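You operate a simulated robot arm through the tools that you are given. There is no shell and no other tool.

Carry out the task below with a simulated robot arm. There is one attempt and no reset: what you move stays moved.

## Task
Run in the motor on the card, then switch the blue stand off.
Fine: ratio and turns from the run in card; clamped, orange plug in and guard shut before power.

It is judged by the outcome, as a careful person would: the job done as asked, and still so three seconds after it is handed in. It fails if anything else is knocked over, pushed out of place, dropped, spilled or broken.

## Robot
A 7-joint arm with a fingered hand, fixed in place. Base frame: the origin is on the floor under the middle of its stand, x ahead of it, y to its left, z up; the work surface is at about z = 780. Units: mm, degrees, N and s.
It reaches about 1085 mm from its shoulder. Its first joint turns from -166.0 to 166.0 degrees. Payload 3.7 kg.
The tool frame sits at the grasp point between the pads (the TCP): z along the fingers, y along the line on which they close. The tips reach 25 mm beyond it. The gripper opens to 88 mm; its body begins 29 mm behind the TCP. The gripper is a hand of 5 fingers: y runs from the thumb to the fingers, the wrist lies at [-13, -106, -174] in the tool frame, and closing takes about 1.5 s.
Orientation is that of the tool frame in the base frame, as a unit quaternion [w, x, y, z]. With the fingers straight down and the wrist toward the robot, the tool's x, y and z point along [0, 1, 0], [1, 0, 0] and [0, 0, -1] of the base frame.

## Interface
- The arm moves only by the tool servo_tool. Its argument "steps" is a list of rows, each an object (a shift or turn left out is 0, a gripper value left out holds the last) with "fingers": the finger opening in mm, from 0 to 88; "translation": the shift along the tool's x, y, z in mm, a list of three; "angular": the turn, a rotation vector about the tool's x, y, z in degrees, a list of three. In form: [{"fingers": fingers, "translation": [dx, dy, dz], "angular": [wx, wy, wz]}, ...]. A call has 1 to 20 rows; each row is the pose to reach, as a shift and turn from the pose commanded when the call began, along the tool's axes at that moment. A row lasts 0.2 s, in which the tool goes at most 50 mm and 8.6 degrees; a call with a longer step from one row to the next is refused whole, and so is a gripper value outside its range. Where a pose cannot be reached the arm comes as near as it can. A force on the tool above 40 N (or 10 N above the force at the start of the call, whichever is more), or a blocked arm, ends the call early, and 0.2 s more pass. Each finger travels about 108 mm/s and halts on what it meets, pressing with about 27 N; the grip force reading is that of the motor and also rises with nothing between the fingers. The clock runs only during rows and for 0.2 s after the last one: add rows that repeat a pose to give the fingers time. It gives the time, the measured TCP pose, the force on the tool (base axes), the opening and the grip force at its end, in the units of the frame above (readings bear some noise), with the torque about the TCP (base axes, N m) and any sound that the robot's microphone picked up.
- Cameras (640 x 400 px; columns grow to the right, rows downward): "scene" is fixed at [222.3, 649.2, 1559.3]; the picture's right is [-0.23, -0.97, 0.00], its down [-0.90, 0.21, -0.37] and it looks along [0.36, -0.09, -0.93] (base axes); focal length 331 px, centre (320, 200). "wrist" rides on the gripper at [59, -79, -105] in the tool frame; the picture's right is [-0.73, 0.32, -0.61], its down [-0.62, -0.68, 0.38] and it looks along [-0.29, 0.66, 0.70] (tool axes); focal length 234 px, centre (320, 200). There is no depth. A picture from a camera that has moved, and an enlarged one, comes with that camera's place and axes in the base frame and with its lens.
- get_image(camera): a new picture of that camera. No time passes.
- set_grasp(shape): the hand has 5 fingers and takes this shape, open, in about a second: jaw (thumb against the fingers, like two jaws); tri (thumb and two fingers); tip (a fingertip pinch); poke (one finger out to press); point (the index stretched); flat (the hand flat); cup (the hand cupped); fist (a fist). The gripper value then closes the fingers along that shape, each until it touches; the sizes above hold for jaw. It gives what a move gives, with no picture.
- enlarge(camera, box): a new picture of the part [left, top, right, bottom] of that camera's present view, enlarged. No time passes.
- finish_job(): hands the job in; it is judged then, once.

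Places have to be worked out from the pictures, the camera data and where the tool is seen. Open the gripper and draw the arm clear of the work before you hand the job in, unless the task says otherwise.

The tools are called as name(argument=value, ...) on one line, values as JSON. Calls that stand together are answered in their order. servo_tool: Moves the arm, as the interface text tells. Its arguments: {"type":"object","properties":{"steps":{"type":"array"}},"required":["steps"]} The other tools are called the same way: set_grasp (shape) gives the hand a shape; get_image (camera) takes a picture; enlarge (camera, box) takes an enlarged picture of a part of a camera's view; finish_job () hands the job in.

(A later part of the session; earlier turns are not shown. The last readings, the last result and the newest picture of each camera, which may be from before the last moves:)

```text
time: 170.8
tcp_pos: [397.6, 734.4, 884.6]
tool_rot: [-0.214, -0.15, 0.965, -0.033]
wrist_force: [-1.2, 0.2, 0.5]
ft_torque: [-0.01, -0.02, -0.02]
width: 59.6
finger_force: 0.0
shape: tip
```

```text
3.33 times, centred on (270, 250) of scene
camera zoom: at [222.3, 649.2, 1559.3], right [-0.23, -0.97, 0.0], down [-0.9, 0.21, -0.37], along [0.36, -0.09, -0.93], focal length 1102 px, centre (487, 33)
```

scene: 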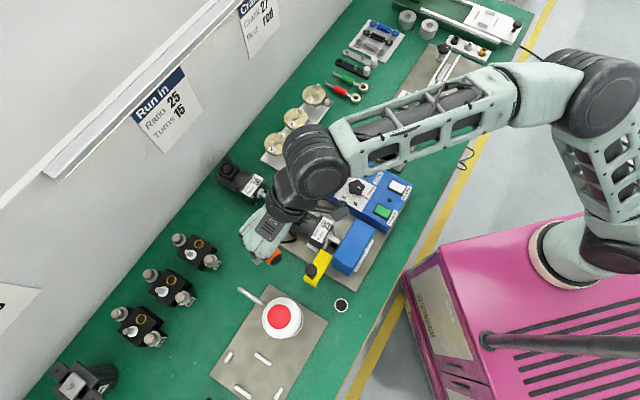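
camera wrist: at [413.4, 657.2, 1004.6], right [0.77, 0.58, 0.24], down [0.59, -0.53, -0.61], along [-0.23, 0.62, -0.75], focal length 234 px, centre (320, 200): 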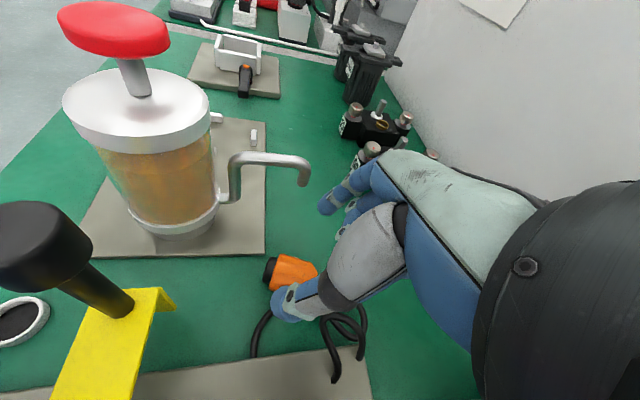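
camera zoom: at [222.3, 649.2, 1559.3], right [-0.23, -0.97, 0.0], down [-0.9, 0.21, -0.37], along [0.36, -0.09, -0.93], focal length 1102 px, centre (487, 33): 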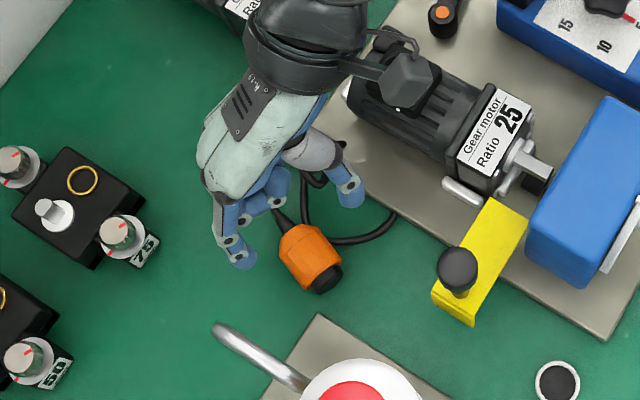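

Both cameras see the plug clearly now. I align 4° more and descend around its body.

servo_tool(steps=[{"fingers": 60, "translation": [-5, 5, 8], "angular": [0.9, 0, -1.8]}, {"fingers": 60, "translation": [-10, 7.2, 20], "angular": [1.7, 0, -3.6]}, {"fingers": 60, "translation": [-17, 7.2, 35], "angular": [1.7, 0, -3.6]}, {"fingers": 60, "translation": [-24, 7.2, 50], "angular": [1.7, 0, -3.6]}, {"fingers": 60, "translation": [-28, 7.2, 58.5], "angular": [1.7, 0, -3.6]}, {"fingers": 60, "translation": [-28, 7.2, 58.5], "angular": [1.7, 0, -3.6]}])

enlarge(camera="wrist", box=[230, 180, 410, 340])

enlarge(camera="scene", box=[230, 210, 310, 290])

```text
time: 172.2
tcp_pos: [396.6, 743.0, 820.3]
tool_rot: [-0.213, -0.183, 0.959, -0.04]
wrist_force: [0.8, 0.9, 0.5]
ft_torque: [-0.01, 0.01, -0.01]
width: 60.0
finger_force: 0.0
shape: tip
```

```text
2.50 times, centred on (320, 260) of wrist
camera zoom: at [417.1, 666.0, 939.7], right [0.73, 0.64, 0.24], down [0.63, -0.49, -0.61], along [-0.27, 0.6, -0.75], focal length 585 px, centre (320, 50)
```

zoom: 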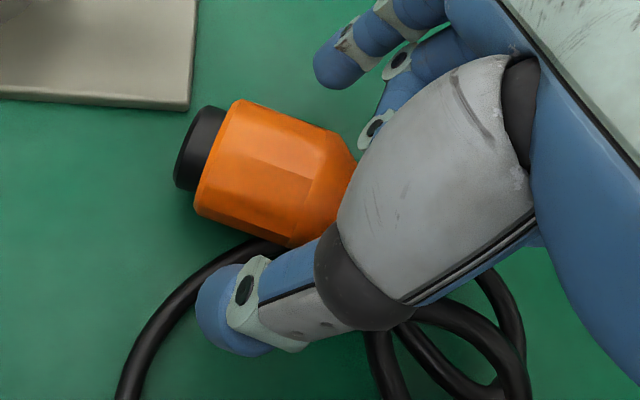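

```text
5.00 times, centred on (270, 250) of scene
camera zoom: at [222.3, 649.2, 1559.3], right [-0.23, -0.97, 0.0], down [-0.9, 0.21, -0.37], along [0.36, -0.09, -0.93], focal length 1653 px, centre (570, -50)
```

zoom: 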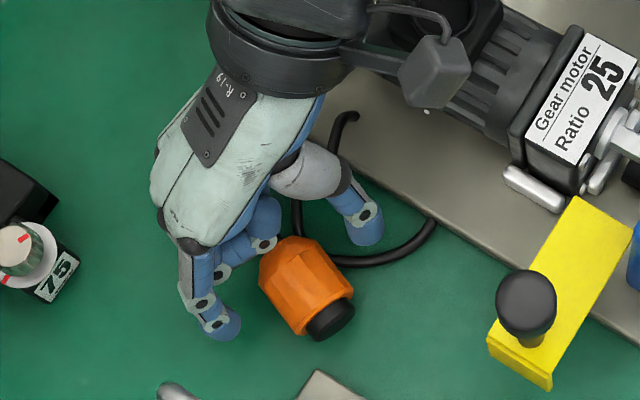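

Nicely centred between thumb and index. I lower the last 5 mm and close the pinch.

servo_tool(steps=[{"fingers": 60, "translation": [-1, 0, 2.2]}, {"fingers": 56, "translation": [-2, 0, 4.3]}, {"fingers": 48, "translation": [-2, 0, 4.3]}, {"fingers": 40, "translation": [-2, 0, 4.3]}, {"fingers": 34, "translation": [-2, 0, 4.3]}, {"fingers": 28, "translation": [-2, 0, 4.3]}, {"fingers": 24, "translation": [-2, 0, 4.3]}, {"fingers": 22, "translation": [-2, 0, 4.3]}, {"fingers": 22, "translation": [-2, 0, 4.3]}])

enlarge(camera="wrist", box=[230, 180, 410, 340])

enlarge(camera="scene", box=[230, 210, 310, 290])

```text
time: 174.2
tcp_pos: [394.8, 741.8, 816.1]
tool_rot: [-0.212, -0.183, 0.959, -0.04]
wrist_force: [0.2, -0.7, 4.3]
ft_torque: [0.01, 0.04, 0.03]
width: 26.4
finger_force: 27.3
shape: tip
```

```text
2.50 times, centred on (320, 260) of wrist
camera zoom: at [416.9, 665.5, 935.4], right [0.73, 0.64, 0.24], down [0.63, -0.49, -0.61], along [-0.27, 0.6, -0.75], focal length 585 px, centre (320, 50)
```

zoom: 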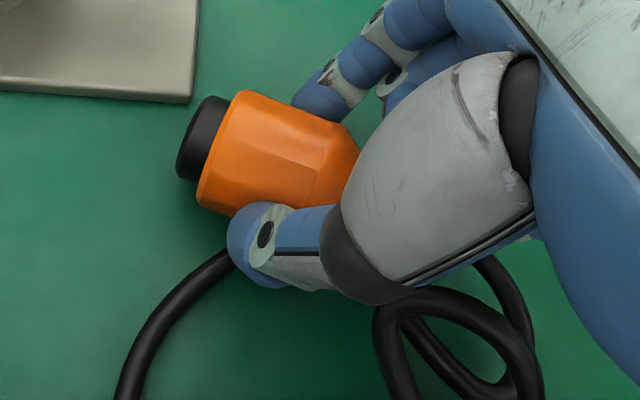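

```text
5.00 times, centred on (270, 250) of scene
camera zoom: at [222.3, 649.2, 1559.3], right [-0.23, -0.97, 0.0], down [-0.9, 0.21, -0.37], along [0.36, -0.09, -0.93], focal length 1653 px, centre (570, -50)
```

zoom: 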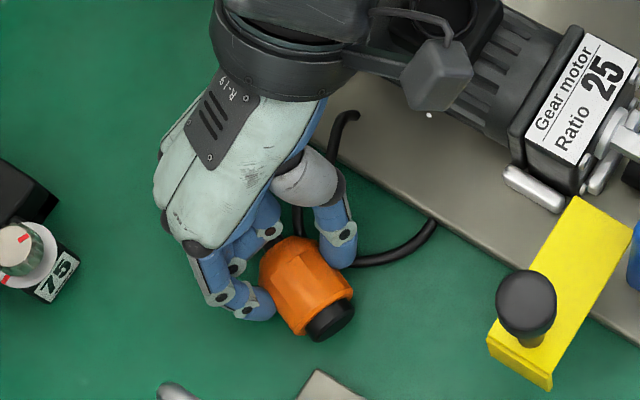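

Good centred grip (27 N). I lift it clear of the bench.

servo_tool(steps=[{"fingers": 22, "translation": [4, 0, -9]}, {"fingers": 22, "translation": [12.7, 0, -27]}, {"fingers": 22, "translation": [25, 0, -54]}, {"fingers": 22, "translation": [42, 0, -90]}, {"fingers": 22, "translation": [59, 0, -127]}, {"fingers": 22, "translation": [76, 0, -163]}, {"fingers": 22, "translation": [76, 0, -163]}])

get_image(camera="wrist")

enlarge(camera="scene", box=[210, 170, 330, 290])

```text
time: 175.8
tcp_pos: [395.0, 743.4, 994.7]
tool_rot: [-0.212, -0.182, 0.959, -0.041]
wrist_force: [-0.6, -0.2, 0.2]
ft_torque: [-0.04, -0.01, 0.0]
width: 26.2
finger_force: 27.0
shape: tip
```

```text
taken
camera wrist: at [415.9, 666.9, 1114.5], right [0.73, 0.64, 0.24], down [0.63, -0.49, -0.61], along [-0.27, 0.6, -0.75], focal length 234 px, centre (320, 200)
```

wrist: 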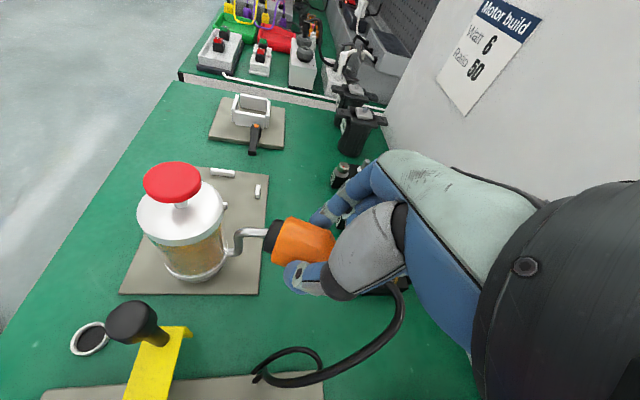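

```text
3.33 times, centred on (270, 230) of scene
camera zoom: at [222.3, 649.2, 1559.3], right [-0.23, -0.97, 0.0], down [-0.9, 0.21, -0.37], along [0.36, -0.09, -0.93], focal length 1102 px, centre (487, 100)
```

zoom: 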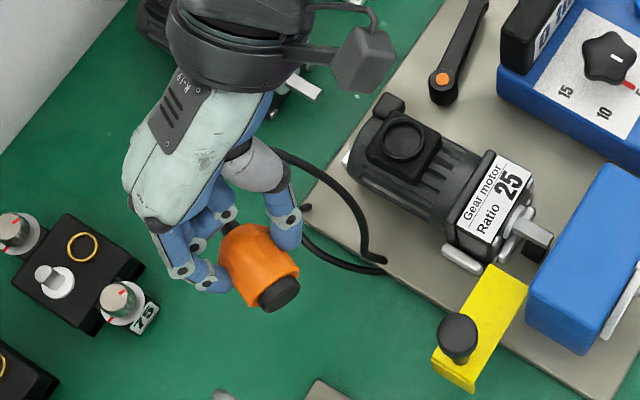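

Held securely. I now rotate the hand 90° about the pinch axis (in stages) so the connector points down.

servo_tool(steps=[{"fingers": 22, "angular": [0, -7.5, 0]}, {"fingers": 22, "angular": [0, -15, 0]}, {"fingers": 22, "angular": [0, -22.5, 0]}, {"fingers": 22, "angular": [0, -30, 0]}, {"fingers": 22, "angular": [0, -37.5, 0]}, {"fingers": 22, "angular": [0, -45, 0]}, {"fingers": 22, "angular": [0, -45, 0]}])

servo_tool(steps=[{"fingers": 22, "angular": [0, -7.5, 0]}, {"fingers": 22, "angular": [0, -15, 0]}, {"fingers": 22, "angular": [0, -22.5, 0]}, {"fingers": 22, "angular": [0, -30, 0]}, {"fingers": 22, "angular": [0, -37.5, 0]}, {"fingers": 22, "angular": [0, -45, 0]}, {"fingers": 22, "angular": [0, -45, 0]}])

get_image(camera="wrist")

get_image(camera="scene")

```text
time: 177.4
tcp_pos: [395.9, 741.5, 994.1]
tool_rot: [0.171, -0.185, 0.967, 0.033]
wrist_force: [-0.3, -0.7, -0.1]
ft_torque: [0.01, 0.02, -0.02]
width: 26.0
finger_force: 26.9
shape: tip
```

```text
time: 179.2
tcp_pos: [436.9, 731.6, 1006.8]
tool_rot: [0.53, -0.133, 0.832, 0.095]
wrist_force: [0.6, 0.3, -0.3]
ft_torque: [0.01, 0.01, -0.04]
width: 25.9
finger_force: 26.9
shape: tip
stopped in row 7: the arm was blocked; the commanded pose is now the measured one
```

```text
taken
camera wrist: at [347.5, 618.0, 997.1], right [-0.33, 0.21, 0.92], down [0.8, -0.45, 0.39], along [0.5, 0.87, -0.02], focal length 234 px, centre (320, 200)
```

wrist: 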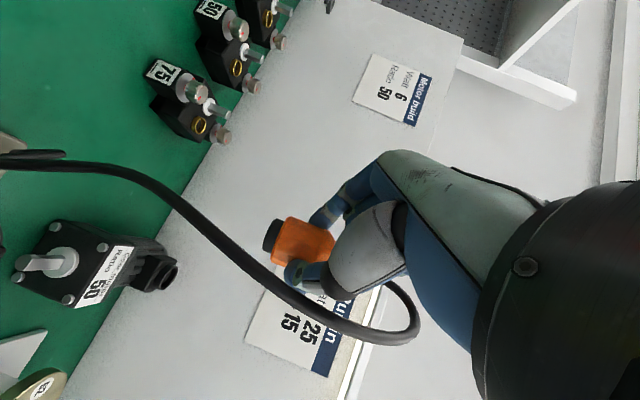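

```text
taken
```

scene: 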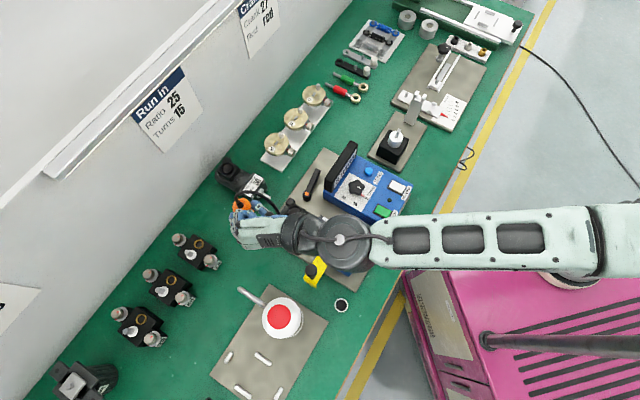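

The connector now points straight down. I turn 20° in yaw and bring the plug to above the motor's socket.

servo_tool(steps=[{"fingers": 22, "translation": [9, -14, 3], "angular": [-2.6, 0, -1.2]}, {"fingers": 22, "translation": [18, -28, 6], "angular": [-5.2, 0.1, -2.4]}, {"fingers": 22, "translation": [27, -43, 9], "angular": [-7.8, 0.1, -3.6]}, {"fingers": 22, "translation": [36, -57, 12], "angular": [-10.4, 0.2, -4.8]}, {"fingers": 22, "translation": [46, -71, 15], "angular": [-13, 0.2, -6]}, {"fingers": 22, "translation": [55, -85, 18], "angular": [-15.6, 0.3, -7.2]}, {"fingers": 22, "translation": [63.8, -99.5, 20.9], "angular": [-18.1, 0.3, -8.4]}, {"fingers": 22, "translation": [63.8, -99.5, 20.9], "angular": [-18.1, 0.3, -8.4]}])

get_image(camera="wrist")

enlarge(camera="scene", box=[250, 160, 350, 260])

```text
time: 181.0
tcp_pos: [453.3, 637.3, 935.4]
tool_rot: [0.505, -0.281, 0.794, 0.187]
wrist_force: [-0.7, -1.2, -0.1]
ft_torque: [0.02, 0.0, 0.01]
width: 26.0
finger_force: 26.9
shape: tip
```

```text
taken
camera wrist: at [410.7, 500.9, 926.0], right [-0.39, 0.09, 0.92], down [0.91, -0.14, 0.4], along [0.16, 0.99, -0.02], focal length 234 px, centre (320, 200)
```

wrist: 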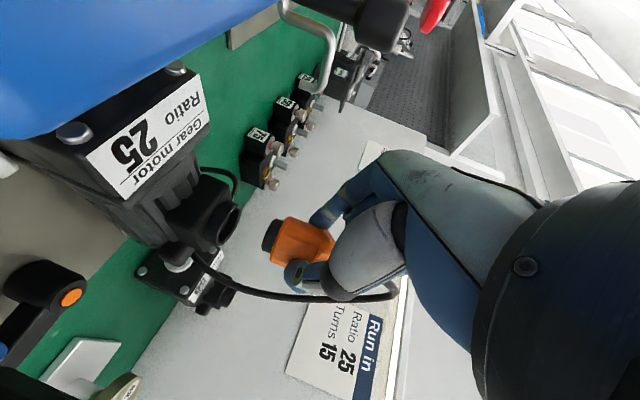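

```text
4.00 times, centred on (300, 210) of scene
camera zoom: at [222.3, 649.2, 1559.3], right [-0.23, -0.97, 0.0], down [-0.9, 0.21, -0.37], along [0.36, -0.09, -0.93], focal length 1323 px, centre (400, 160)
```

zoom: 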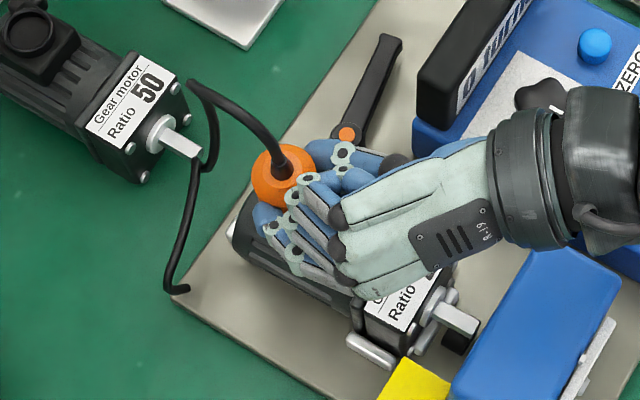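

Excellent view: the plug is upright above the motor's socket. I zoom in to measure the remaining offset.

enlarge(camera="wrist", box=[170, 170, 350, 320])

enlarge(camera="scene", box=[250, 180, 310, 240])

```text
2.67 times, centred on (260, 245) of wrist
camera zoom: at [410.7, 500.9, 926.0], right [-0.39, 0.09, 0.92], down [0.91, -0.14, 0.4], along [0.16, 0.99, -0.02], focal length 624 px, centre (480, 80)
```

zoom: 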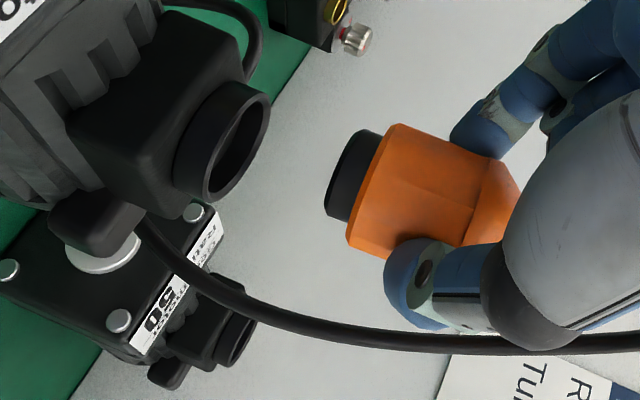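

```text
6.67 times, centred on (280, 210) of scene
camera zoom: at [222.3, 649.2, 1559.3], right [-0.23, -0.97, 0.0], down [-0.9, 0.21, -0.37], along [0.36, -0.09, -0.93], focal length 2204 px, centre (587, 133)
```

zoom: 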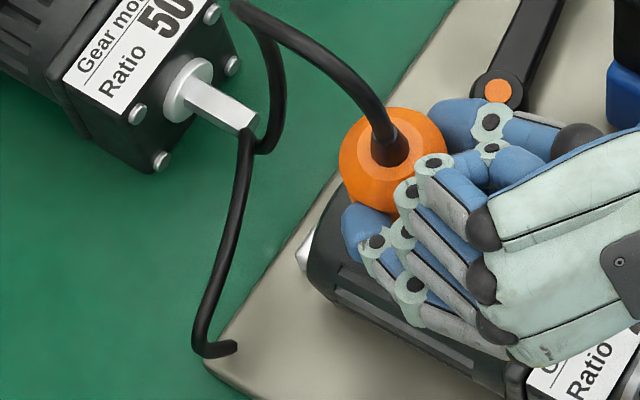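

Measured: plug axis at about (470.5, 651), ring at (475.3, 647.4), and the plug leans ~4°. I correct the lean and shift the plug over the ring, lowering a little.

servo_tool(steps=[{"fingers": 22, "translation": [-0.8, -3.8, 1.5], "angular": [-0.5, 1.5, 1.2]}, {"fingers": 22, "translation": [-1.5, -7.5, 3.1], "angular": [-1, 3.1, 2.3]}, {"fingers": 22, "translation": [5.8, -7.6, 6.5], "angular": [-1, 3.1, 2.3]}, {"fingers": 22, "translation": [11, -7.7, 9], "angular": [-1, 3.1, 2.3]}, {"fingers": 22, "translation": [11, -7.7, 9], "angular": [-1, 3.1, 2.3]}])

enlarge(camera="wrist", box=[170, 170, 350, 320])

enlarge(camera="scene", box=[250, 180, 310, 240])

```text
time: 182.2
tcp_pos: [461.2, 634.4, 922.2]
tool_rot: [0.477, -0.274, 0.812, 0.196]
wrist_force: [0.7, 0.4, -0.1]
ft_torque: [0.0, 0.0, 0.05]
width: 25.9
finger_force: 26.7
shape: tip
```

```text
2.67 times, centred on (260, 245) of wrist
camera zoom: at [417.6, 497.4, 915.3], right [-0.32, 0.09, 0.94], down [0.93, -0.14, 0.33], along [0.16, 0.99, -0.03], focal length 624 px, centre (480, 80)
```

zoom: 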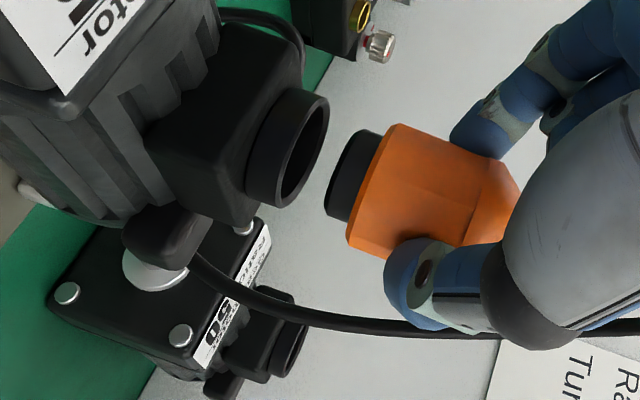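

```text
6.67 times, centred on (280, 210) of scene
camera zoom: at [222.3, 649.2, 1559.3], right [-0.23, -0.97, 0.0], down [-0.9, 0.21, -0.37], along [0.36, -0.09, -0.93], focal length 2204 px, centre (587, 133)
```

zoom: 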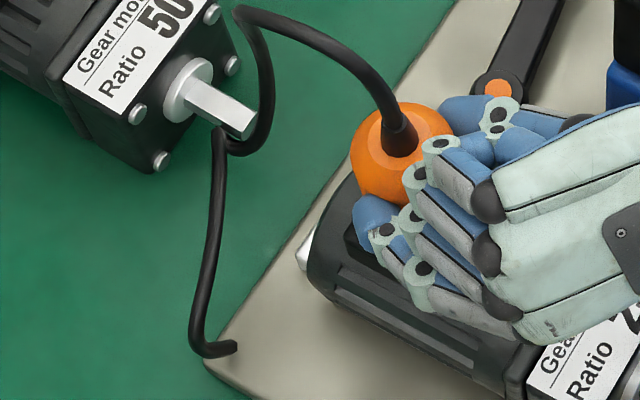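

Plug and ring are now aligned within about 1–2 mm in both views. I lower 10 mm and re-check.

servo_tool(steps=[{"fingers": 22, "translation": [3, -0.2, 1.6]}, {"fingers": 22, "translation": [6, -0.4, 3.2]}, {"fingers": 22, "translation": [8.8, -0.6, 4.7]}, {"fingers": 22, "translation": [8.8, -0.6, 4.7]}])

enlarge(camera="wrist", box=[200, 170, 350, 300])

enlarge(camera="scene", box=[250, 180, 310, 240])

```text
time: 183.2
tcp_pos: [458.9, 633.5, 912.8]
tool_rot: [0.477, -0.273, 0.812, 0.194]
wrist_force: [0.7, 0.1, -0.9]
ft_torque: [0.0, -0.02, 0.05]
width: 26.0
finger_force: 27.1
shape: tip
```

```text
3.08 times, centred on (275, 235) of wrist
camera zoom: at [416.8, 497.5, 905.5], right [-0.32, 0.09, 0.94], down [0.93, -0.14, 0.33], along [0.16, 0.99, -0.03], focal length 720 px, centre (458, 92)
```

zoom: 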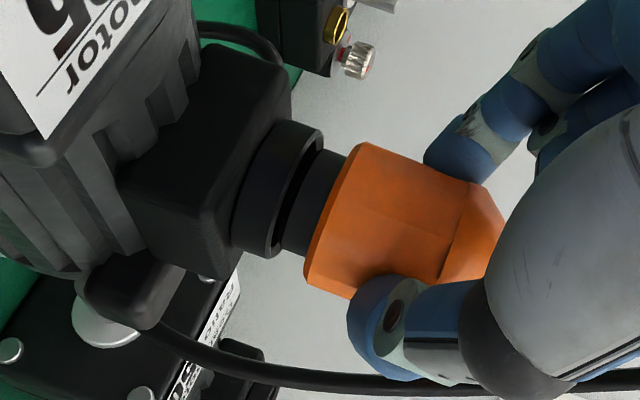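

```text
6.67 times, centred on (280, 210) of scene
camera zoom: at [222.3, 649.2, 1559.3], right [-0.23, -0.97, 0.0], down [-0.9, 0.21, -0.37], along [0.36, -0.09, -0.93], focal length 2204 px, centre (587, 133)
```

zoom: 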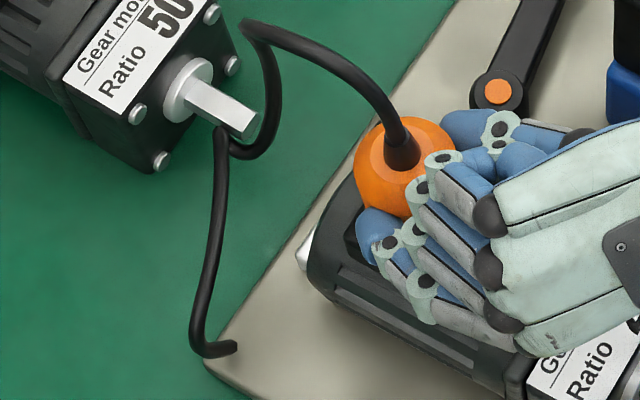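

The connector is right at the ring opening, ~1 mm off. I nudge it and push down in small steps, watching the force.

servo_tool(steps=[{"fingers": 22, "translation": [0.6, 0.3, -1]}, {"fingers": 22, "translation": [2.4, 0.2, -0.1]}, {"fingers": 22, "translation": [4.1, 0.1, 0.9]}, {"fingers": 22, "translation": [5.9, 0, 1.8]}, {"fingers": 22, "translation": [5.9, 0, 1.8]}])

enlarge(camera="wrist", box=[200, 170, 350, 300])

```text
time: 184.4
tcp_pos: [460.0, 632.1, 906.5]
tool_rot: [0.477, -0.275, 0.811, 0.196]
wrist_force: [-1.1, 1.4, 0.6]
ft_torque: [0.0, 0.03, -0.02]
width: 25.5
finger_force: 27.0
shape: tip
```

```text
3.08 times, centred on (275, 235) of wrist
camera zoom: at [416.5, 496.4, 899.5], right [-0.32, 0.09, 0.94], down [0.93, -0.14, 0.33], along [0.16, 0.99, -0.03], focal length 720 px, centre (458, 92)
```

zoom: 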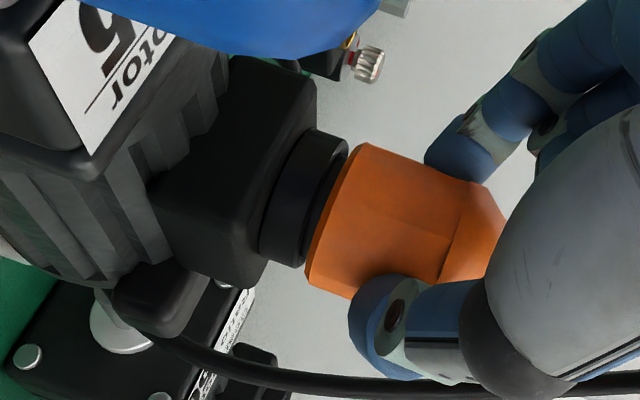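

The connector has gone into the ring with only ~3–4 mm left. I push down the rest gently.

servo_tool(steps=[{"fingers": 22, "translation": [1.8, -0.1, 0.9]}, {"fingers": 22, "translation": [3.5, -0.2, 1.9]}, {"fingers": 22, "translation": [5.3, -0.3, 2.8]}, {"fingers": 22, "translation": [5.3, -0.3, 2.8]}])

enlarge(camera="wrist", box=[200, 170, 350, 300])

enlarge(camera="scene", box=[250, 180, 310, 240])

```text
time: 185.4
tcp_pos: [459.6, 632.9, 902.0]
tool_rot: [0.478, -0.274, 0.811, 0.196]
wrist_force: [-1.9, -6.8, 17.6]
ft_torque: [0.25, -0.09, -0.16]
width: 25.3
finger_force: 27.3
shape: tip
```

```text
3.08 times, centred on (275, 235) of wrist
camera zoom: at [415.8, 496.9, 895.3], right [-0.32, 0.08, 0.94], down [0.93, -0.14, 0.33], along [0.16, 0.99, -0.03], focal length 720 px, centre (458, 92)
```

zoom: 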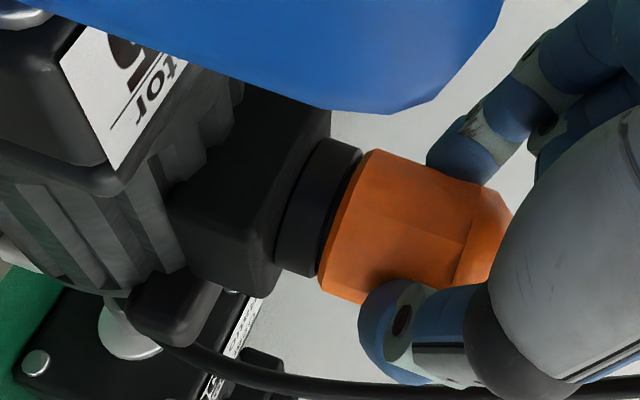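

```text
6.67 times, centred on (280, 210) of scene
camera zoom: at [222.3, 649.2, 1559.3], right [-0.23, -0.97, 0.0], down [-0.9, 0.21, -0.37], along [0.36, -0.09, -0.93], focal length 2204 px, centre (587, 133)
```

zoom: 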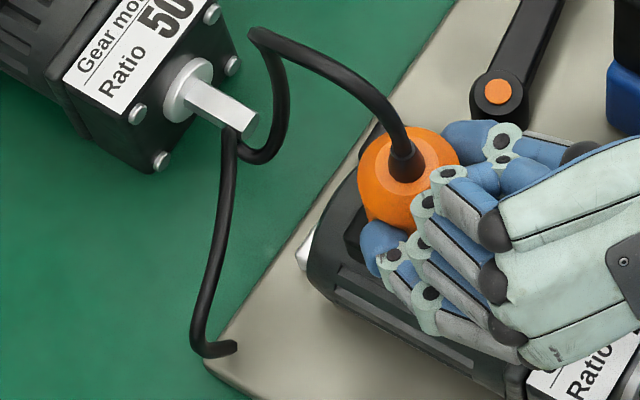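

Firm contact: the plug's shoulder is on the ring (17 N). I press slightly more to make sure it is fully home.

servo_tool(steps=[{"fingers": 22, "translation": [0.9, 0, 0.5]}, {"fingers": 22, "translation": [1.8, -0.1, 0.9]}, {"fingers": 22, "translation": [2.4, -0.1, 1.3]}, {"fingers": 22, "translation": [2.4, -0.1, 1.3]}])

enlarge(camera="wrist", box=[200, 170, 350, 300])

```text
time: 186.4
tcp_pos: [458.0, 634.0, 900.4]
tool_rot: [0.477, -0.273, 0.812, 0.196]
wrist_force: [-1.0, -8.1, 27.5]
ft_torque: [0.43, -0.19, -0.28]
width: 25.6
finger_force: 27.4
shape: tip
```

```text
3.08 times, centred on (275, 235) of wrist
camera zoom: at [415.3, 496.4, 892.7], right [-0.32, 0.08, 0.94], down [0.93, -0.14, 0.33], along [0.16, 0.99, -0.03], focal length 720 px, centre (458, 92)
```

zoom: 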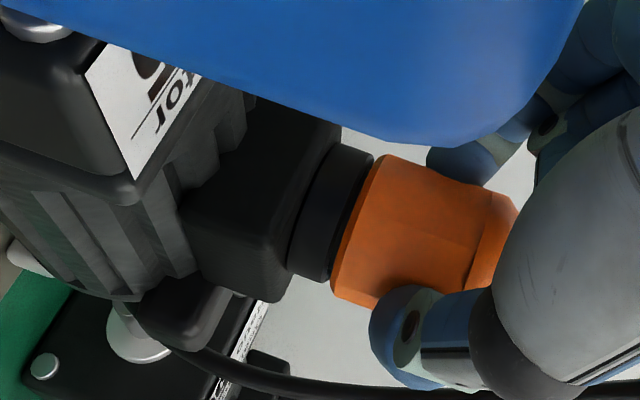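

Seated with 27 N of push. I release the pinch slowly and check the plug stays.

servo_tool(steps=[{"fingers": 26, "translation": [-1, 0, -0.5]}, {"fingers": 32, "translation": [-1, 0, -0.5]}, {"fingers": 40, "translation": [-1, 0, -0.5]}, {"fingers": 50, "translation": [-1, 0, -0.5]}, {"fingers": 60, "translation": [-1, 0, -0.5]}, {"fingers": 60, "translation": [-1, 0, -0.5]}])

enlarge(camera="wrist", box=[200, 150, 380, 310])

enlarge(camera="scene", box=[250, 180, 310, 240])

```text
time: 187.8
tcp_pos: [459.6, 633.8, 898.5]
tool_rot: [0.477, -0.275, 0.812, 0.195]
wrist_force: [-0.6, 0.0, -0.2]
ft_torque: [0.0, 0.0, 0.0]
width: 59.9
finger_force: 0.0
shape: tip
```

```text
2.50 times, centred on (290, 230) of wrist
camera zoom: at [416.0, 496.9, 892.4], right [-0.32, 0.09, 0.94], down [0.93, -0.14, 0.33], along [0.16, 0.99, -0.03], focal length 585 px, centre (395, 125)
```

zoom: 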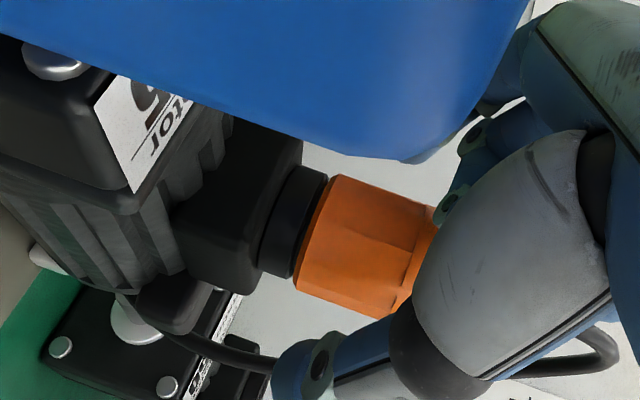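

```text
6.67 times, centred on (280, 210) of scene
camera zoom: at [222.3, 649.2, 1559.3], right [-0.23, -0.97, 0.0], down [-0.9, 0.21, -0.37], along [0.36, -0.09, -0.93], focal length 2204 px, centre (587, 133)
```

zoom: 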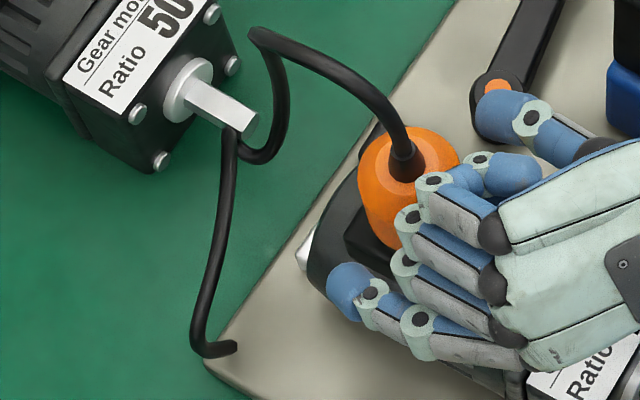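

The plug stays upright in the socket. I withdraw straight back along the fingers, then up.

servo_tool(steps=[{"fingers": 62, "translation": [0, 0, -12]}, {"fingers": 62, "translation": [0, 0, -28]}, {"fingers": 62, "translation": [-4, 0, -48]}, {"fingers": 62, "translation": [-20, 0, -65]}, {"fingers": 62, "translation": [-55, 0, -85]}, {"fingers": 62, "translation": [-90, 0, -105]}, {"fingers": 62, "translation": [-90, 0, -105]}])

get_image(camera="wrist")

get_image(camera="scene")

```text
time: 189.4
tcp_pos: [425.5, 598.8, 1030.8]
tool_rot: [0.476, -0.275, 0.812, 0.195]
wrist_force: [-0.3, 0.0, 0.2]
ft_torque: [-0.04, 0.02, 0.0]
width: 61.6
finger_force: 0.0
shape: tip
```

```text
taken
camera wrist: at [383.2, 462.1, 1022.6], right [-0.32, 0.09, 0.94], down [0.93, -0.14, 0.33], along [0.16, 0.99, -0.03], focal length 234 px, centre (320, 200)
```

wrist: 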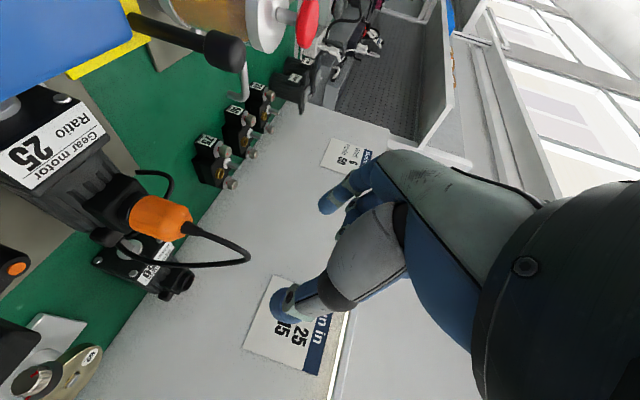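

```text
taken
```

scene: 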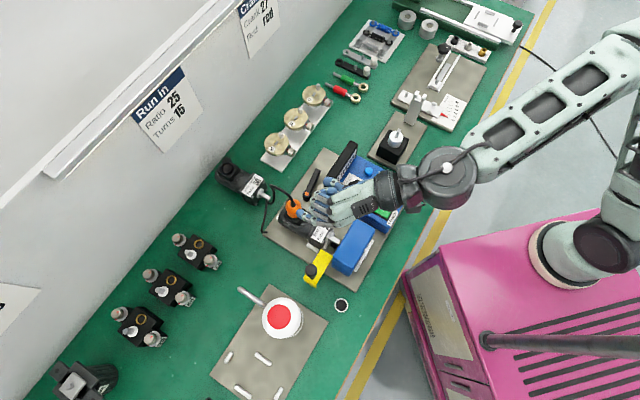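

The plug is in. Next is the guard: I take the poke shape and bring the hand back to vertical, moving to the left of the guard knob at a safe height.

set_grasp(shape="poke")

servo_tool(steps=[{"translation": [2, 6, -4], "angular": [3.5, 4.2, 5.3]}, {"translation": [5, 12, -7], "angular": [6.9, 8.5, 10.6]}, {"translation": [7, 17, -11], "angular": [10.4, 12.7, 16]}, {"translation": [9, 23, -15], "angular": [13.9, 17, 21.3]}, {"translation": [12, 29, -18], "angular": [17.3, 21.2, 26.6]}, {"translation": [14, 35, -22], "angular": [20.8, 25.5, 31.9]}, {"translation": [16, 41, -26], "angular": [24.3, 29.7, 37.2]}, {"translation": [19, 47, -30], "angular": [27.7, 33.9, 42.5]}, {"translation": [21, 52, -33], "angular": [31.2, 38.2, 47.9]}, {"translation": [23, 58, -37], "angular": [34.7, 42.4, 53.2]}, {"translation": [26, 64, -41], "angular": [38.1, 46.7, 58.5]}, {"translation": [28, 70, -44], "angular": [41.6, 50.9, 63.8]}, {"translation": [28, 70, -44], "angular": [41.6, 50.9, 63.8]}])

get_image(camera="wrist")

get_image(camera="scene")

```text
time: 190.3
tcp_pos: [426.5, 598.5, 1028.1]
tool_rot: [0.477, -0.275, 0.812, 0.195]
wrist_force: [-0.4, -0.3, 0.1]
ft_torque: [0.01, -0.03, 0.05]
width: 0.3
finger_force: 0.3
shape: poke
```

```text
time: 193.1
tcp_pos: [340.4, 617.8, 1027.2]
tool_rot: [0.0, 0.293, 0.956, 0.0]
wrist_force: [0.3, 0.2, 0.7]
ft_torque: [0.03, -0.01, 0.03]
width: 0.0
finger_force: 0.0
shape: poke
```

```text
taken
camera wrist: at [247.9, 585.0, 1132.9], right [0.78, -0.14, 0.61], down [0.14, -0.91, -0.38], along [0.61, 0.38, -0.7], focal length 234 px, centre (320, 200)
```

wrist: 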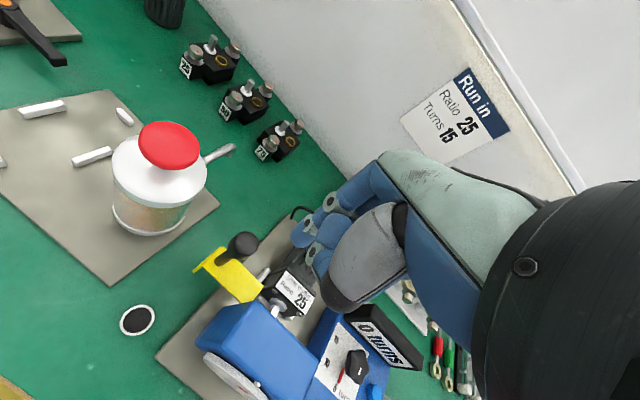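

```text
taken
```

scene: 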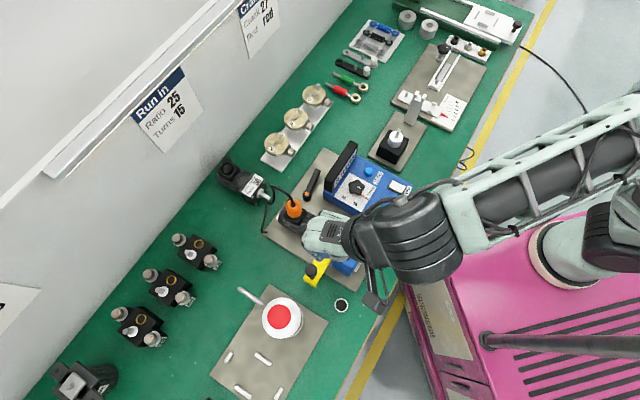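

The knob is at about (333, 640), top z≈915. I move the fingertip to the left side of the knob and descend to knob height.

servo_tool(steps=[{"translation": [20, 9, 10]}, {"translation": [40, 19, 30]}, {"translation": [41, 19, 60]}, {"translation": [41, 19, 85]}, {"translation": [41, 19, 102]}, {"translation": [41, 19, 102]}])

enlarge(camera="wrist", box=[220, 160, 400, 340])

enlarge(camera="scene", box=[270, 220, 370, 320])

```text
time: 194.5
tcp_pos: [315.5, 657.6, 926.0]
tool_rot: [0.0, 0.291, 0.957, 0.001]
wrist_force: [-0.3, 0.6, 0.0]
ft_torque: [0.01, 0.01, -0.03]
width: 0.0
finger_force: 0.1
shape: poke
```

```text
2.22 times, centred on (310, 250) of wrist
camera zoom: at [223.3, 624.7, 1031.2], right [0.78, -0.14, 0.61], down [0.14, -0.91, -0.38], along [0.61, 0.38, -0.69], focal length 520 px, centre (342, 89)
```

zoom: 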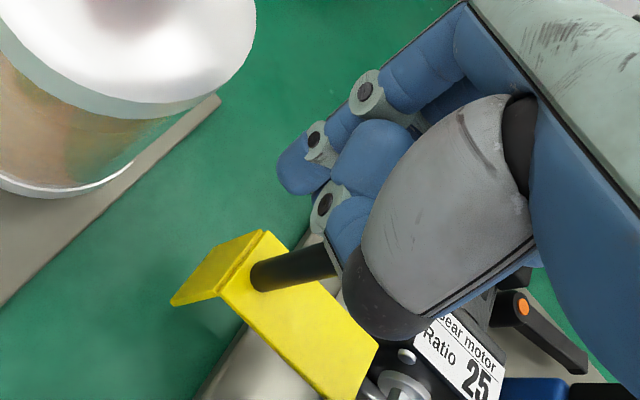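

```text
4.00 times, centred on (320, 270) of scene
camera zoom: at [222.3, 649.2, 1559.3], right [-0.23, -0.97, 0.0], down [-0.9, 0.21, -0.37], along [0.36, -0.09, -0.93], focal length 1323 px, centre (320, -80)
```

zoom: 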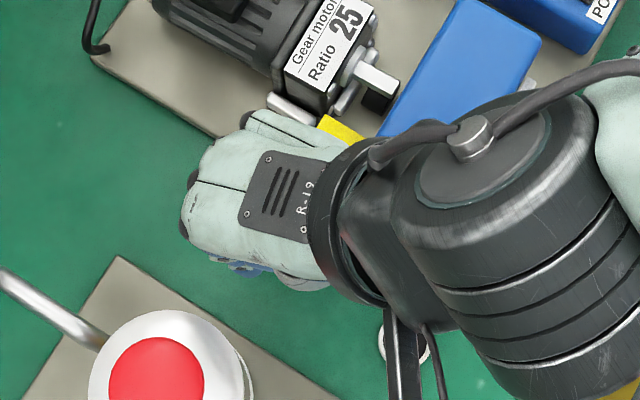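

The finger is on the far-left side of the knob. I push the guard toward the coupling (+e1) in small steps.

servo_tool(steps=[{"translation": [-5, -1, 0]}, {"translation": [-10, -2, 0]}, {"translation": [-15, -3, 0]}, {"translation": [-20, -4, 0]}, {"translation": [-25, -5, 0]}, {"translation": [-30, -6, 0]}, {"translation": [-35, -7, 0]}, {"translation": [-35, -7, 0]}])

enlarge(camera="wrist", box=[220, 160, 400, 340])

```text
time: 196.3
tcp_pos: [342.9, 631.2, 926.3]
tool_rot: [0.0, 0.291, 0.957, 0.001]
wrist_force: [-0.6, 0.5, -0.1]
ft_torque: [0.03, 0.0, 0.01]
width: 0.1
finger_force: 0.0
shape: poke
```

```text
2.22 times, centred on (310, 250) of wrist
camera zoom: at [249.8, 598.4, 1030.5], right [0.78, -0.14, 0.61], down [0.14, -0.91, -0.38], along [0.61, 0.38, -0.69], focal length 520 px, centre (342, 89)
```

zoom: 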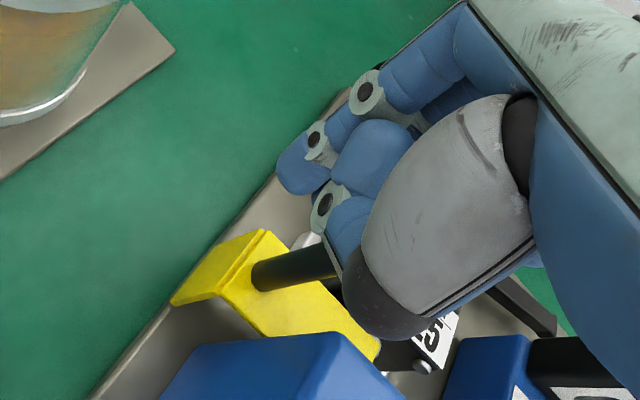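

The guard slides freely with the finger. I continue pushing until it stops.

servo_tool(steps=[{"translation": [-5, -1, 0]}, {"translation": [-10, -2, 0]}, {"translation": [-15, -3, 0]}, {"translation": [-20, -4, 0]}, {"translation": [-25, -5, 0]}, {"translation": [-30, -6, 0]}, {"translation": [-35, -7, 0]}, {"translation": [-40, -8, 0]}, {"translation": [-45, -9, 0]}, {"translation": [-45, -9, 0]}])

enlarge(camera="wrist", box=[220, 160, 400, 340])

enlarge(camera="scene", box=[270, 190, 390, 310])

```text
time: 198.7
tcp_pos: [366.3, 600.4, 926.5]
tool_rot: [-0.003, 0.286, 0.958, 0.002]
wrist_force: [-14.5, 19.8, -5.6]
ft_torque: [0.36, 0.34, 0.2]
width: 0.0
finger_force: 0.1
shape: poke
stopped in row 10: the force on the tool passed its limit at 41 N (the readings are from after the stop); the commanded pose is now the measured one
```

```text
2.22 times, centred on (310, 250) of wrist
camera zoom: at [274.8, 566.5, 1031.5], right [0.79, -0.13, 0.6], down [0.14, -0.91, -0.39], along [0.6, 0.39, -0.7], focal length 520 px, centre (342, 89)
```

zoom: 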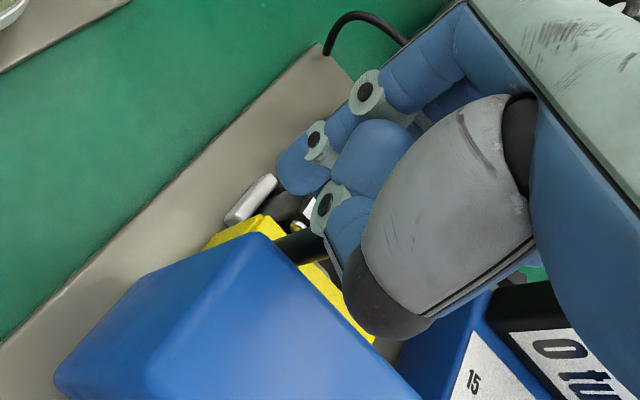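

```text
3.33 times, centred on (330, 250) of scene
camera zoom: at [222.3, 649.2, 1559.3], right [-0.23, -0.97, 0.0], down [-0.9, 0.21, -0.37], along [0.36, -0.09, -0.93], focal length 1102 px, centre (287, 33)
```

zoom: 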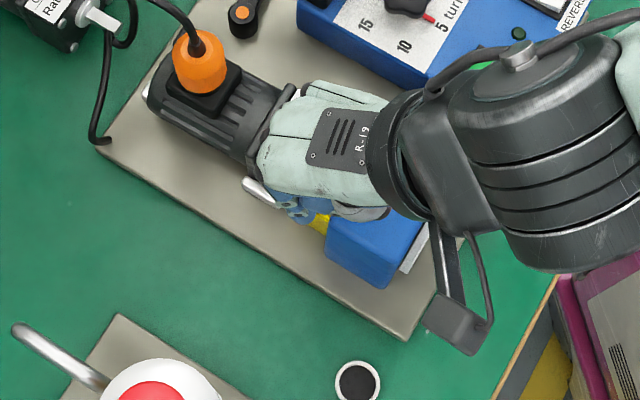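

The guard reached its stop (41 N) after ~68 mm, over the coupling. I back the finger off and lift to verify.

servo_tool(steps=[{"translation": [8, 2, 0]}, {"translation": [14, 3, -10]}, {"translation": [14, 3, -45]}, {"translation": [14, 3, -85]}, {"translation": [14, 3, -110]}, {"translation": [14, 3, -110]}])

get_image(camera="wrist")

enlarge(camera="wrist", box=[180, 200, 380, 400])

enlarge(camera="scene", box=[260, 170, 400, 310])

```text
time: 200.1
tcp_pos: [361.0, 607.7, 1036.7]
tool_rot: [-0.001, 0.289, 0.957, 0.001]
wrist_force: [-0.3, -0.1, -0.1]
ft_torque: [0.0, 0.01, -0.04]
width: 0.1
finger_force: 0.1
shape: poke
```

```text
taken
camera wrist: at [268.3, 575.2, 1140.7], right [0.78, -0.13, 0.61], down [0.14, -0.91, -0.39], along [0.6, 0.39, -0.7], focal length 234 px, centre (320, 200)
```

wrist: 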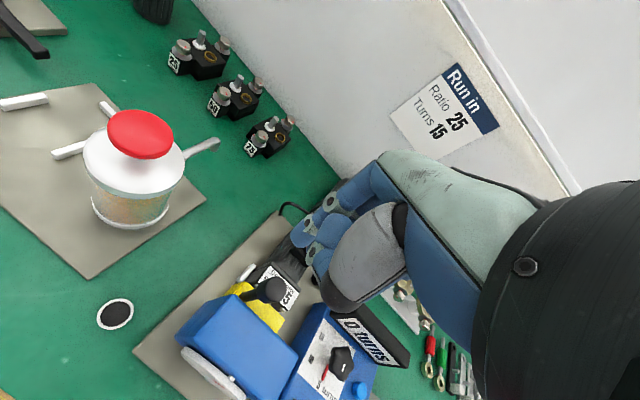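

```text
2.00 times, centred on (280, 300) of wrist
camera zoom: at [268.3, 575.2, 1140.7], right [0.78, -0.13, 0.61], down [0.14, -0.91, -0.39], along [0.6, 0.39, -0.7], focal length 468 px, centre (400, 0)
```

zoom: 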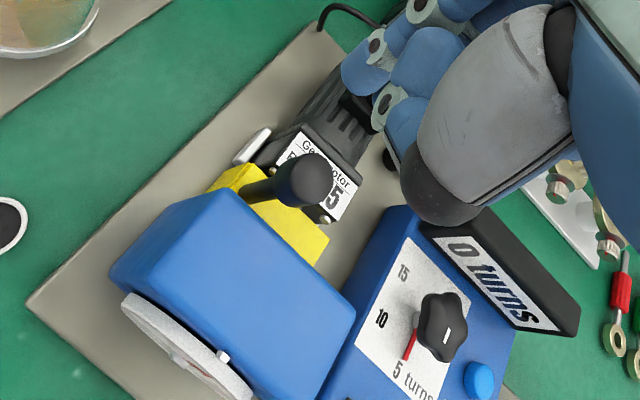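

```text
2.86 times, centred on (330, 240) of scene
camera zoom: at [222.3, 649.2, 1559.3], right [-0.23, -0.97, 0.0], down [-0.9, 0.21, -0.37], along [0.36, -0.09, -0.93], focal length 945 px, centre (291, 86)
```

zoom: 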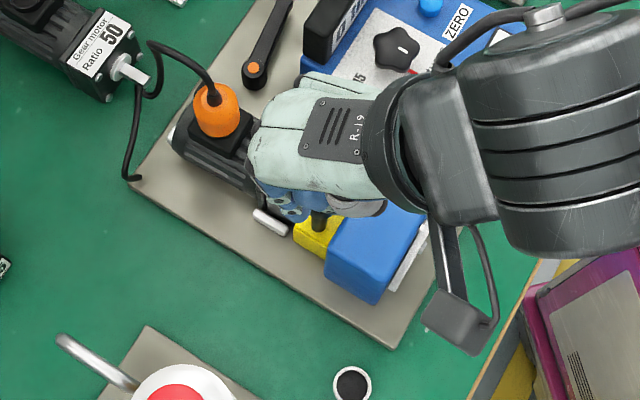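

The guard is shut, clamp turned and plug in. Next is the dial: it must go from 5 to 15 (about 92° clockwise). I switch to the tip pinch and move above the dial knob.

set_grasp(shape="tip")

servo_tool(steps=[{"fingers": 80, "translation": [-38, -2, 5]}, {"fingers": 70, "translation": [-76, -5, 15]}, {"fingers": 64, "translation": [-114, -8, 30]}, {"fingers": 60, "translation": [-152, -10, 50]}, {"fingers": 60, "translation": [-188, -12.6, 70], "angular": [0, 0, -3]}, {"fingers": 60, "translation": [-188, -12.6, 85], "angular": [0, 0, -4]}, {"fingers": 60, "translation": [-188, -12.6, 85], "angular": [0, 0, -4]}])

get_image(camera="wrist")

enlarge(camera="scene", box=[310, 130, 430, 250])

```text
time: 200.9
tcp_pos: [360.2, 609.0, 1035.8]
tool_rot: [-0.001, 0.289, 0.957, 0.0]
wrist_force: [-0.3, 0.5, -0.3]
ft_torque: [0.03, 0.02, 0.01]
width: 87.7
finger_force: 0.1
shape: tip
```

```text
time: 202.6
tcp_pos: [508.8, 495.2, 952.0]
tool_rot: [-0.001, 0.256, 0.967, 0.0]
wrist_force: [-0.3, -0.4, -1.3]
ft_torque: [0.03, -0.01, 0.02]
width: 60.2
finger_force: 0.1
shape: tip
```

```text
taken
camera wrist: at [420.7, 455.9, 1056.4], right [0.79, -0.08, 0.61], down [0.2, -0.9, -0.39], along [0.58, 0.43, -0.7], focal length 234 px, centre (320, 200)
```

wrist: 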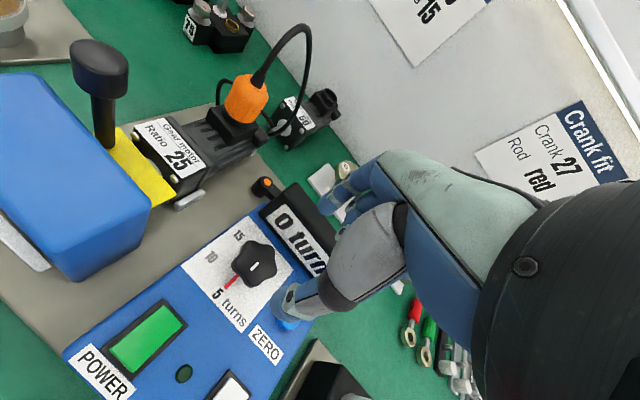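

```text
3.33 times, centred on (370, 190) of scene
camera zoom: at [222.3, 649.2, 1559.3], right [-0.23, -0.97, 0.0], down [-0.9, 0.21, -0.37], along [0.36, -0.09, -0.93], focal length 1102 px, centre (153, 233)
```

zoom: 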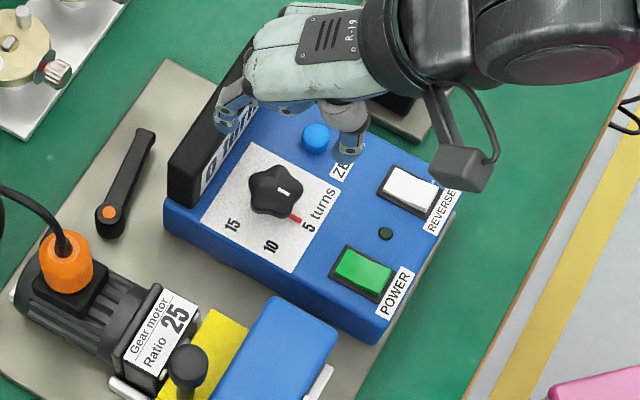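

enlarge(camera="wrist", box=[180, 210, 320, 340])

enlarge(camera="scene", box=[330, 155, 390, 215])

```text
3.08 times, centred on (250, 275) of wrist
camera zoom: at [420.7, 455.9, 1056.4], right [0.79, -0.08, 0.61], down [0.2, -0.9, -0.39], along [0.58, 0.43, -0.7], focal length 720 px, centre (535, -31)
```

zoom: 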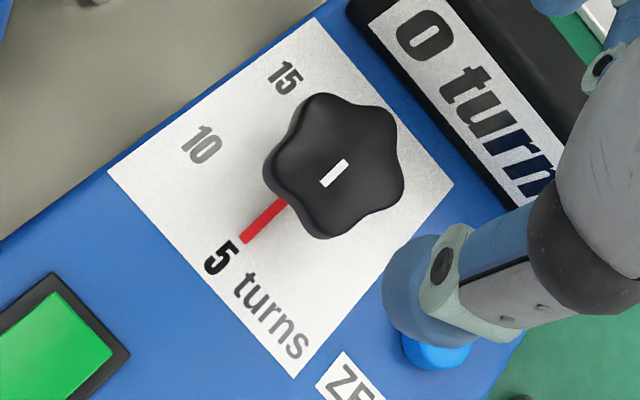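

```text
6.67 times, centred on (360, 185) of scene
camera zoom: at [222.3, 649.2, 1559.3], right [-0.23, -0.97, 0.0], down [-0.9, 0.21, -0.37], along [0.36, -0.09, -0.93], focal length 2204 px, centre (53, 300)
```

zoom: 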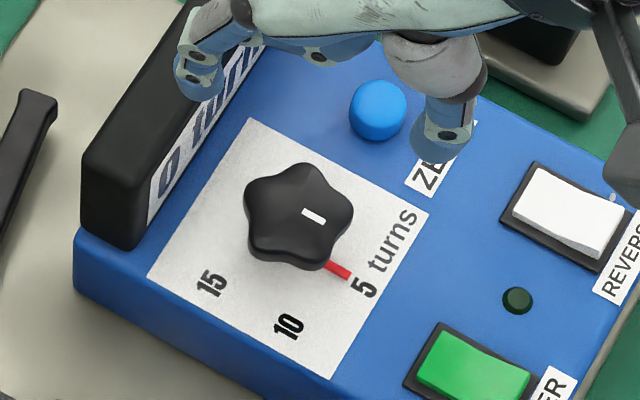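

The dial knob's top is at about (502.5, 495.7, 869). I descend over it and pinch it.

servo_tool(steps=[{"fingers": 60, "translation": [3, -1.5, 18]}, {"fingers": 60, "translation": [5.7, -2.7, 36]}, {"fingers": 60, "translation": [5.7, -2.7, 54]}, {"fingers": 60, "translation": [5.7, -2.7, 69]}, {"fingers": 60, "translation": [5.7, -2.7, 69]}])

enlarge(camera="wrist", box=[230, 180, 380, 330])

enlarge(camera="scene", box=[330, 150, 390, 210])

```text
time: 203.8
tcp_pos: [503.4, 496.0, 881.8]
tool_rot: [-0.002, 0.256, 0.967, 0.002]
wrist_force: [0.2, -0.5, -1.4]
ft_torque: [-0.02, -0.01, -0.01]
width: 60.5
finger_force: 0.1
shape: tip
```

```text
2.67 times, centred on (305, 255) of wrist
camera zoom: at [413.6, 455.5, 986.6], right [0.79, -0.08, 0.61], down [0.2, -0.9, -0.39], along [0.58, 0.43, -0.7], focal length 624 px, centre (360, 53)
```

zoom: 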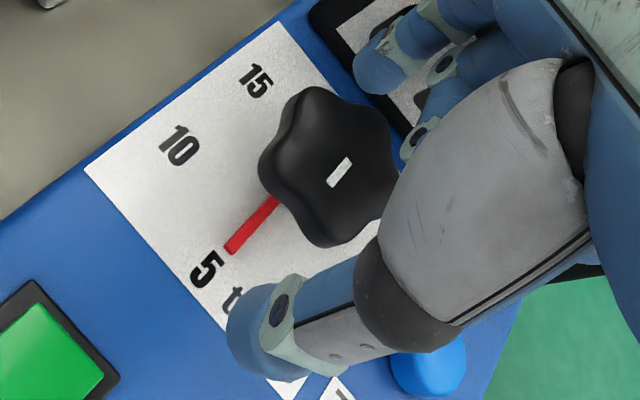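

```text
6.67 times, centred on (360, 180) of scene
camera zoom: at [222.3, 649.2, 1559.3], right [-0.23, -0.97, 0.0], down [-0.9, 0.21, -0.37], along [0.36, -0.09, -0.93], focal length 2204 px, centre (53, 333)
```

zoom: 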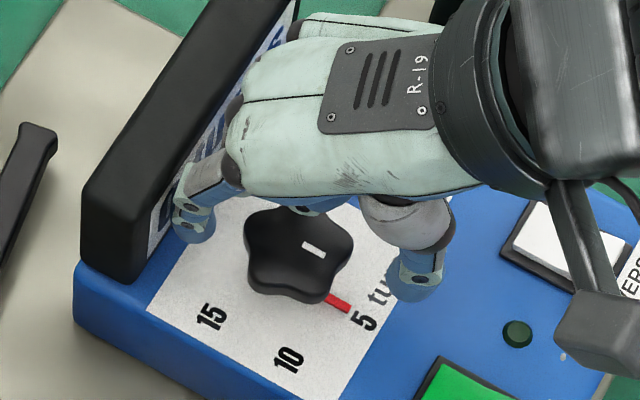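

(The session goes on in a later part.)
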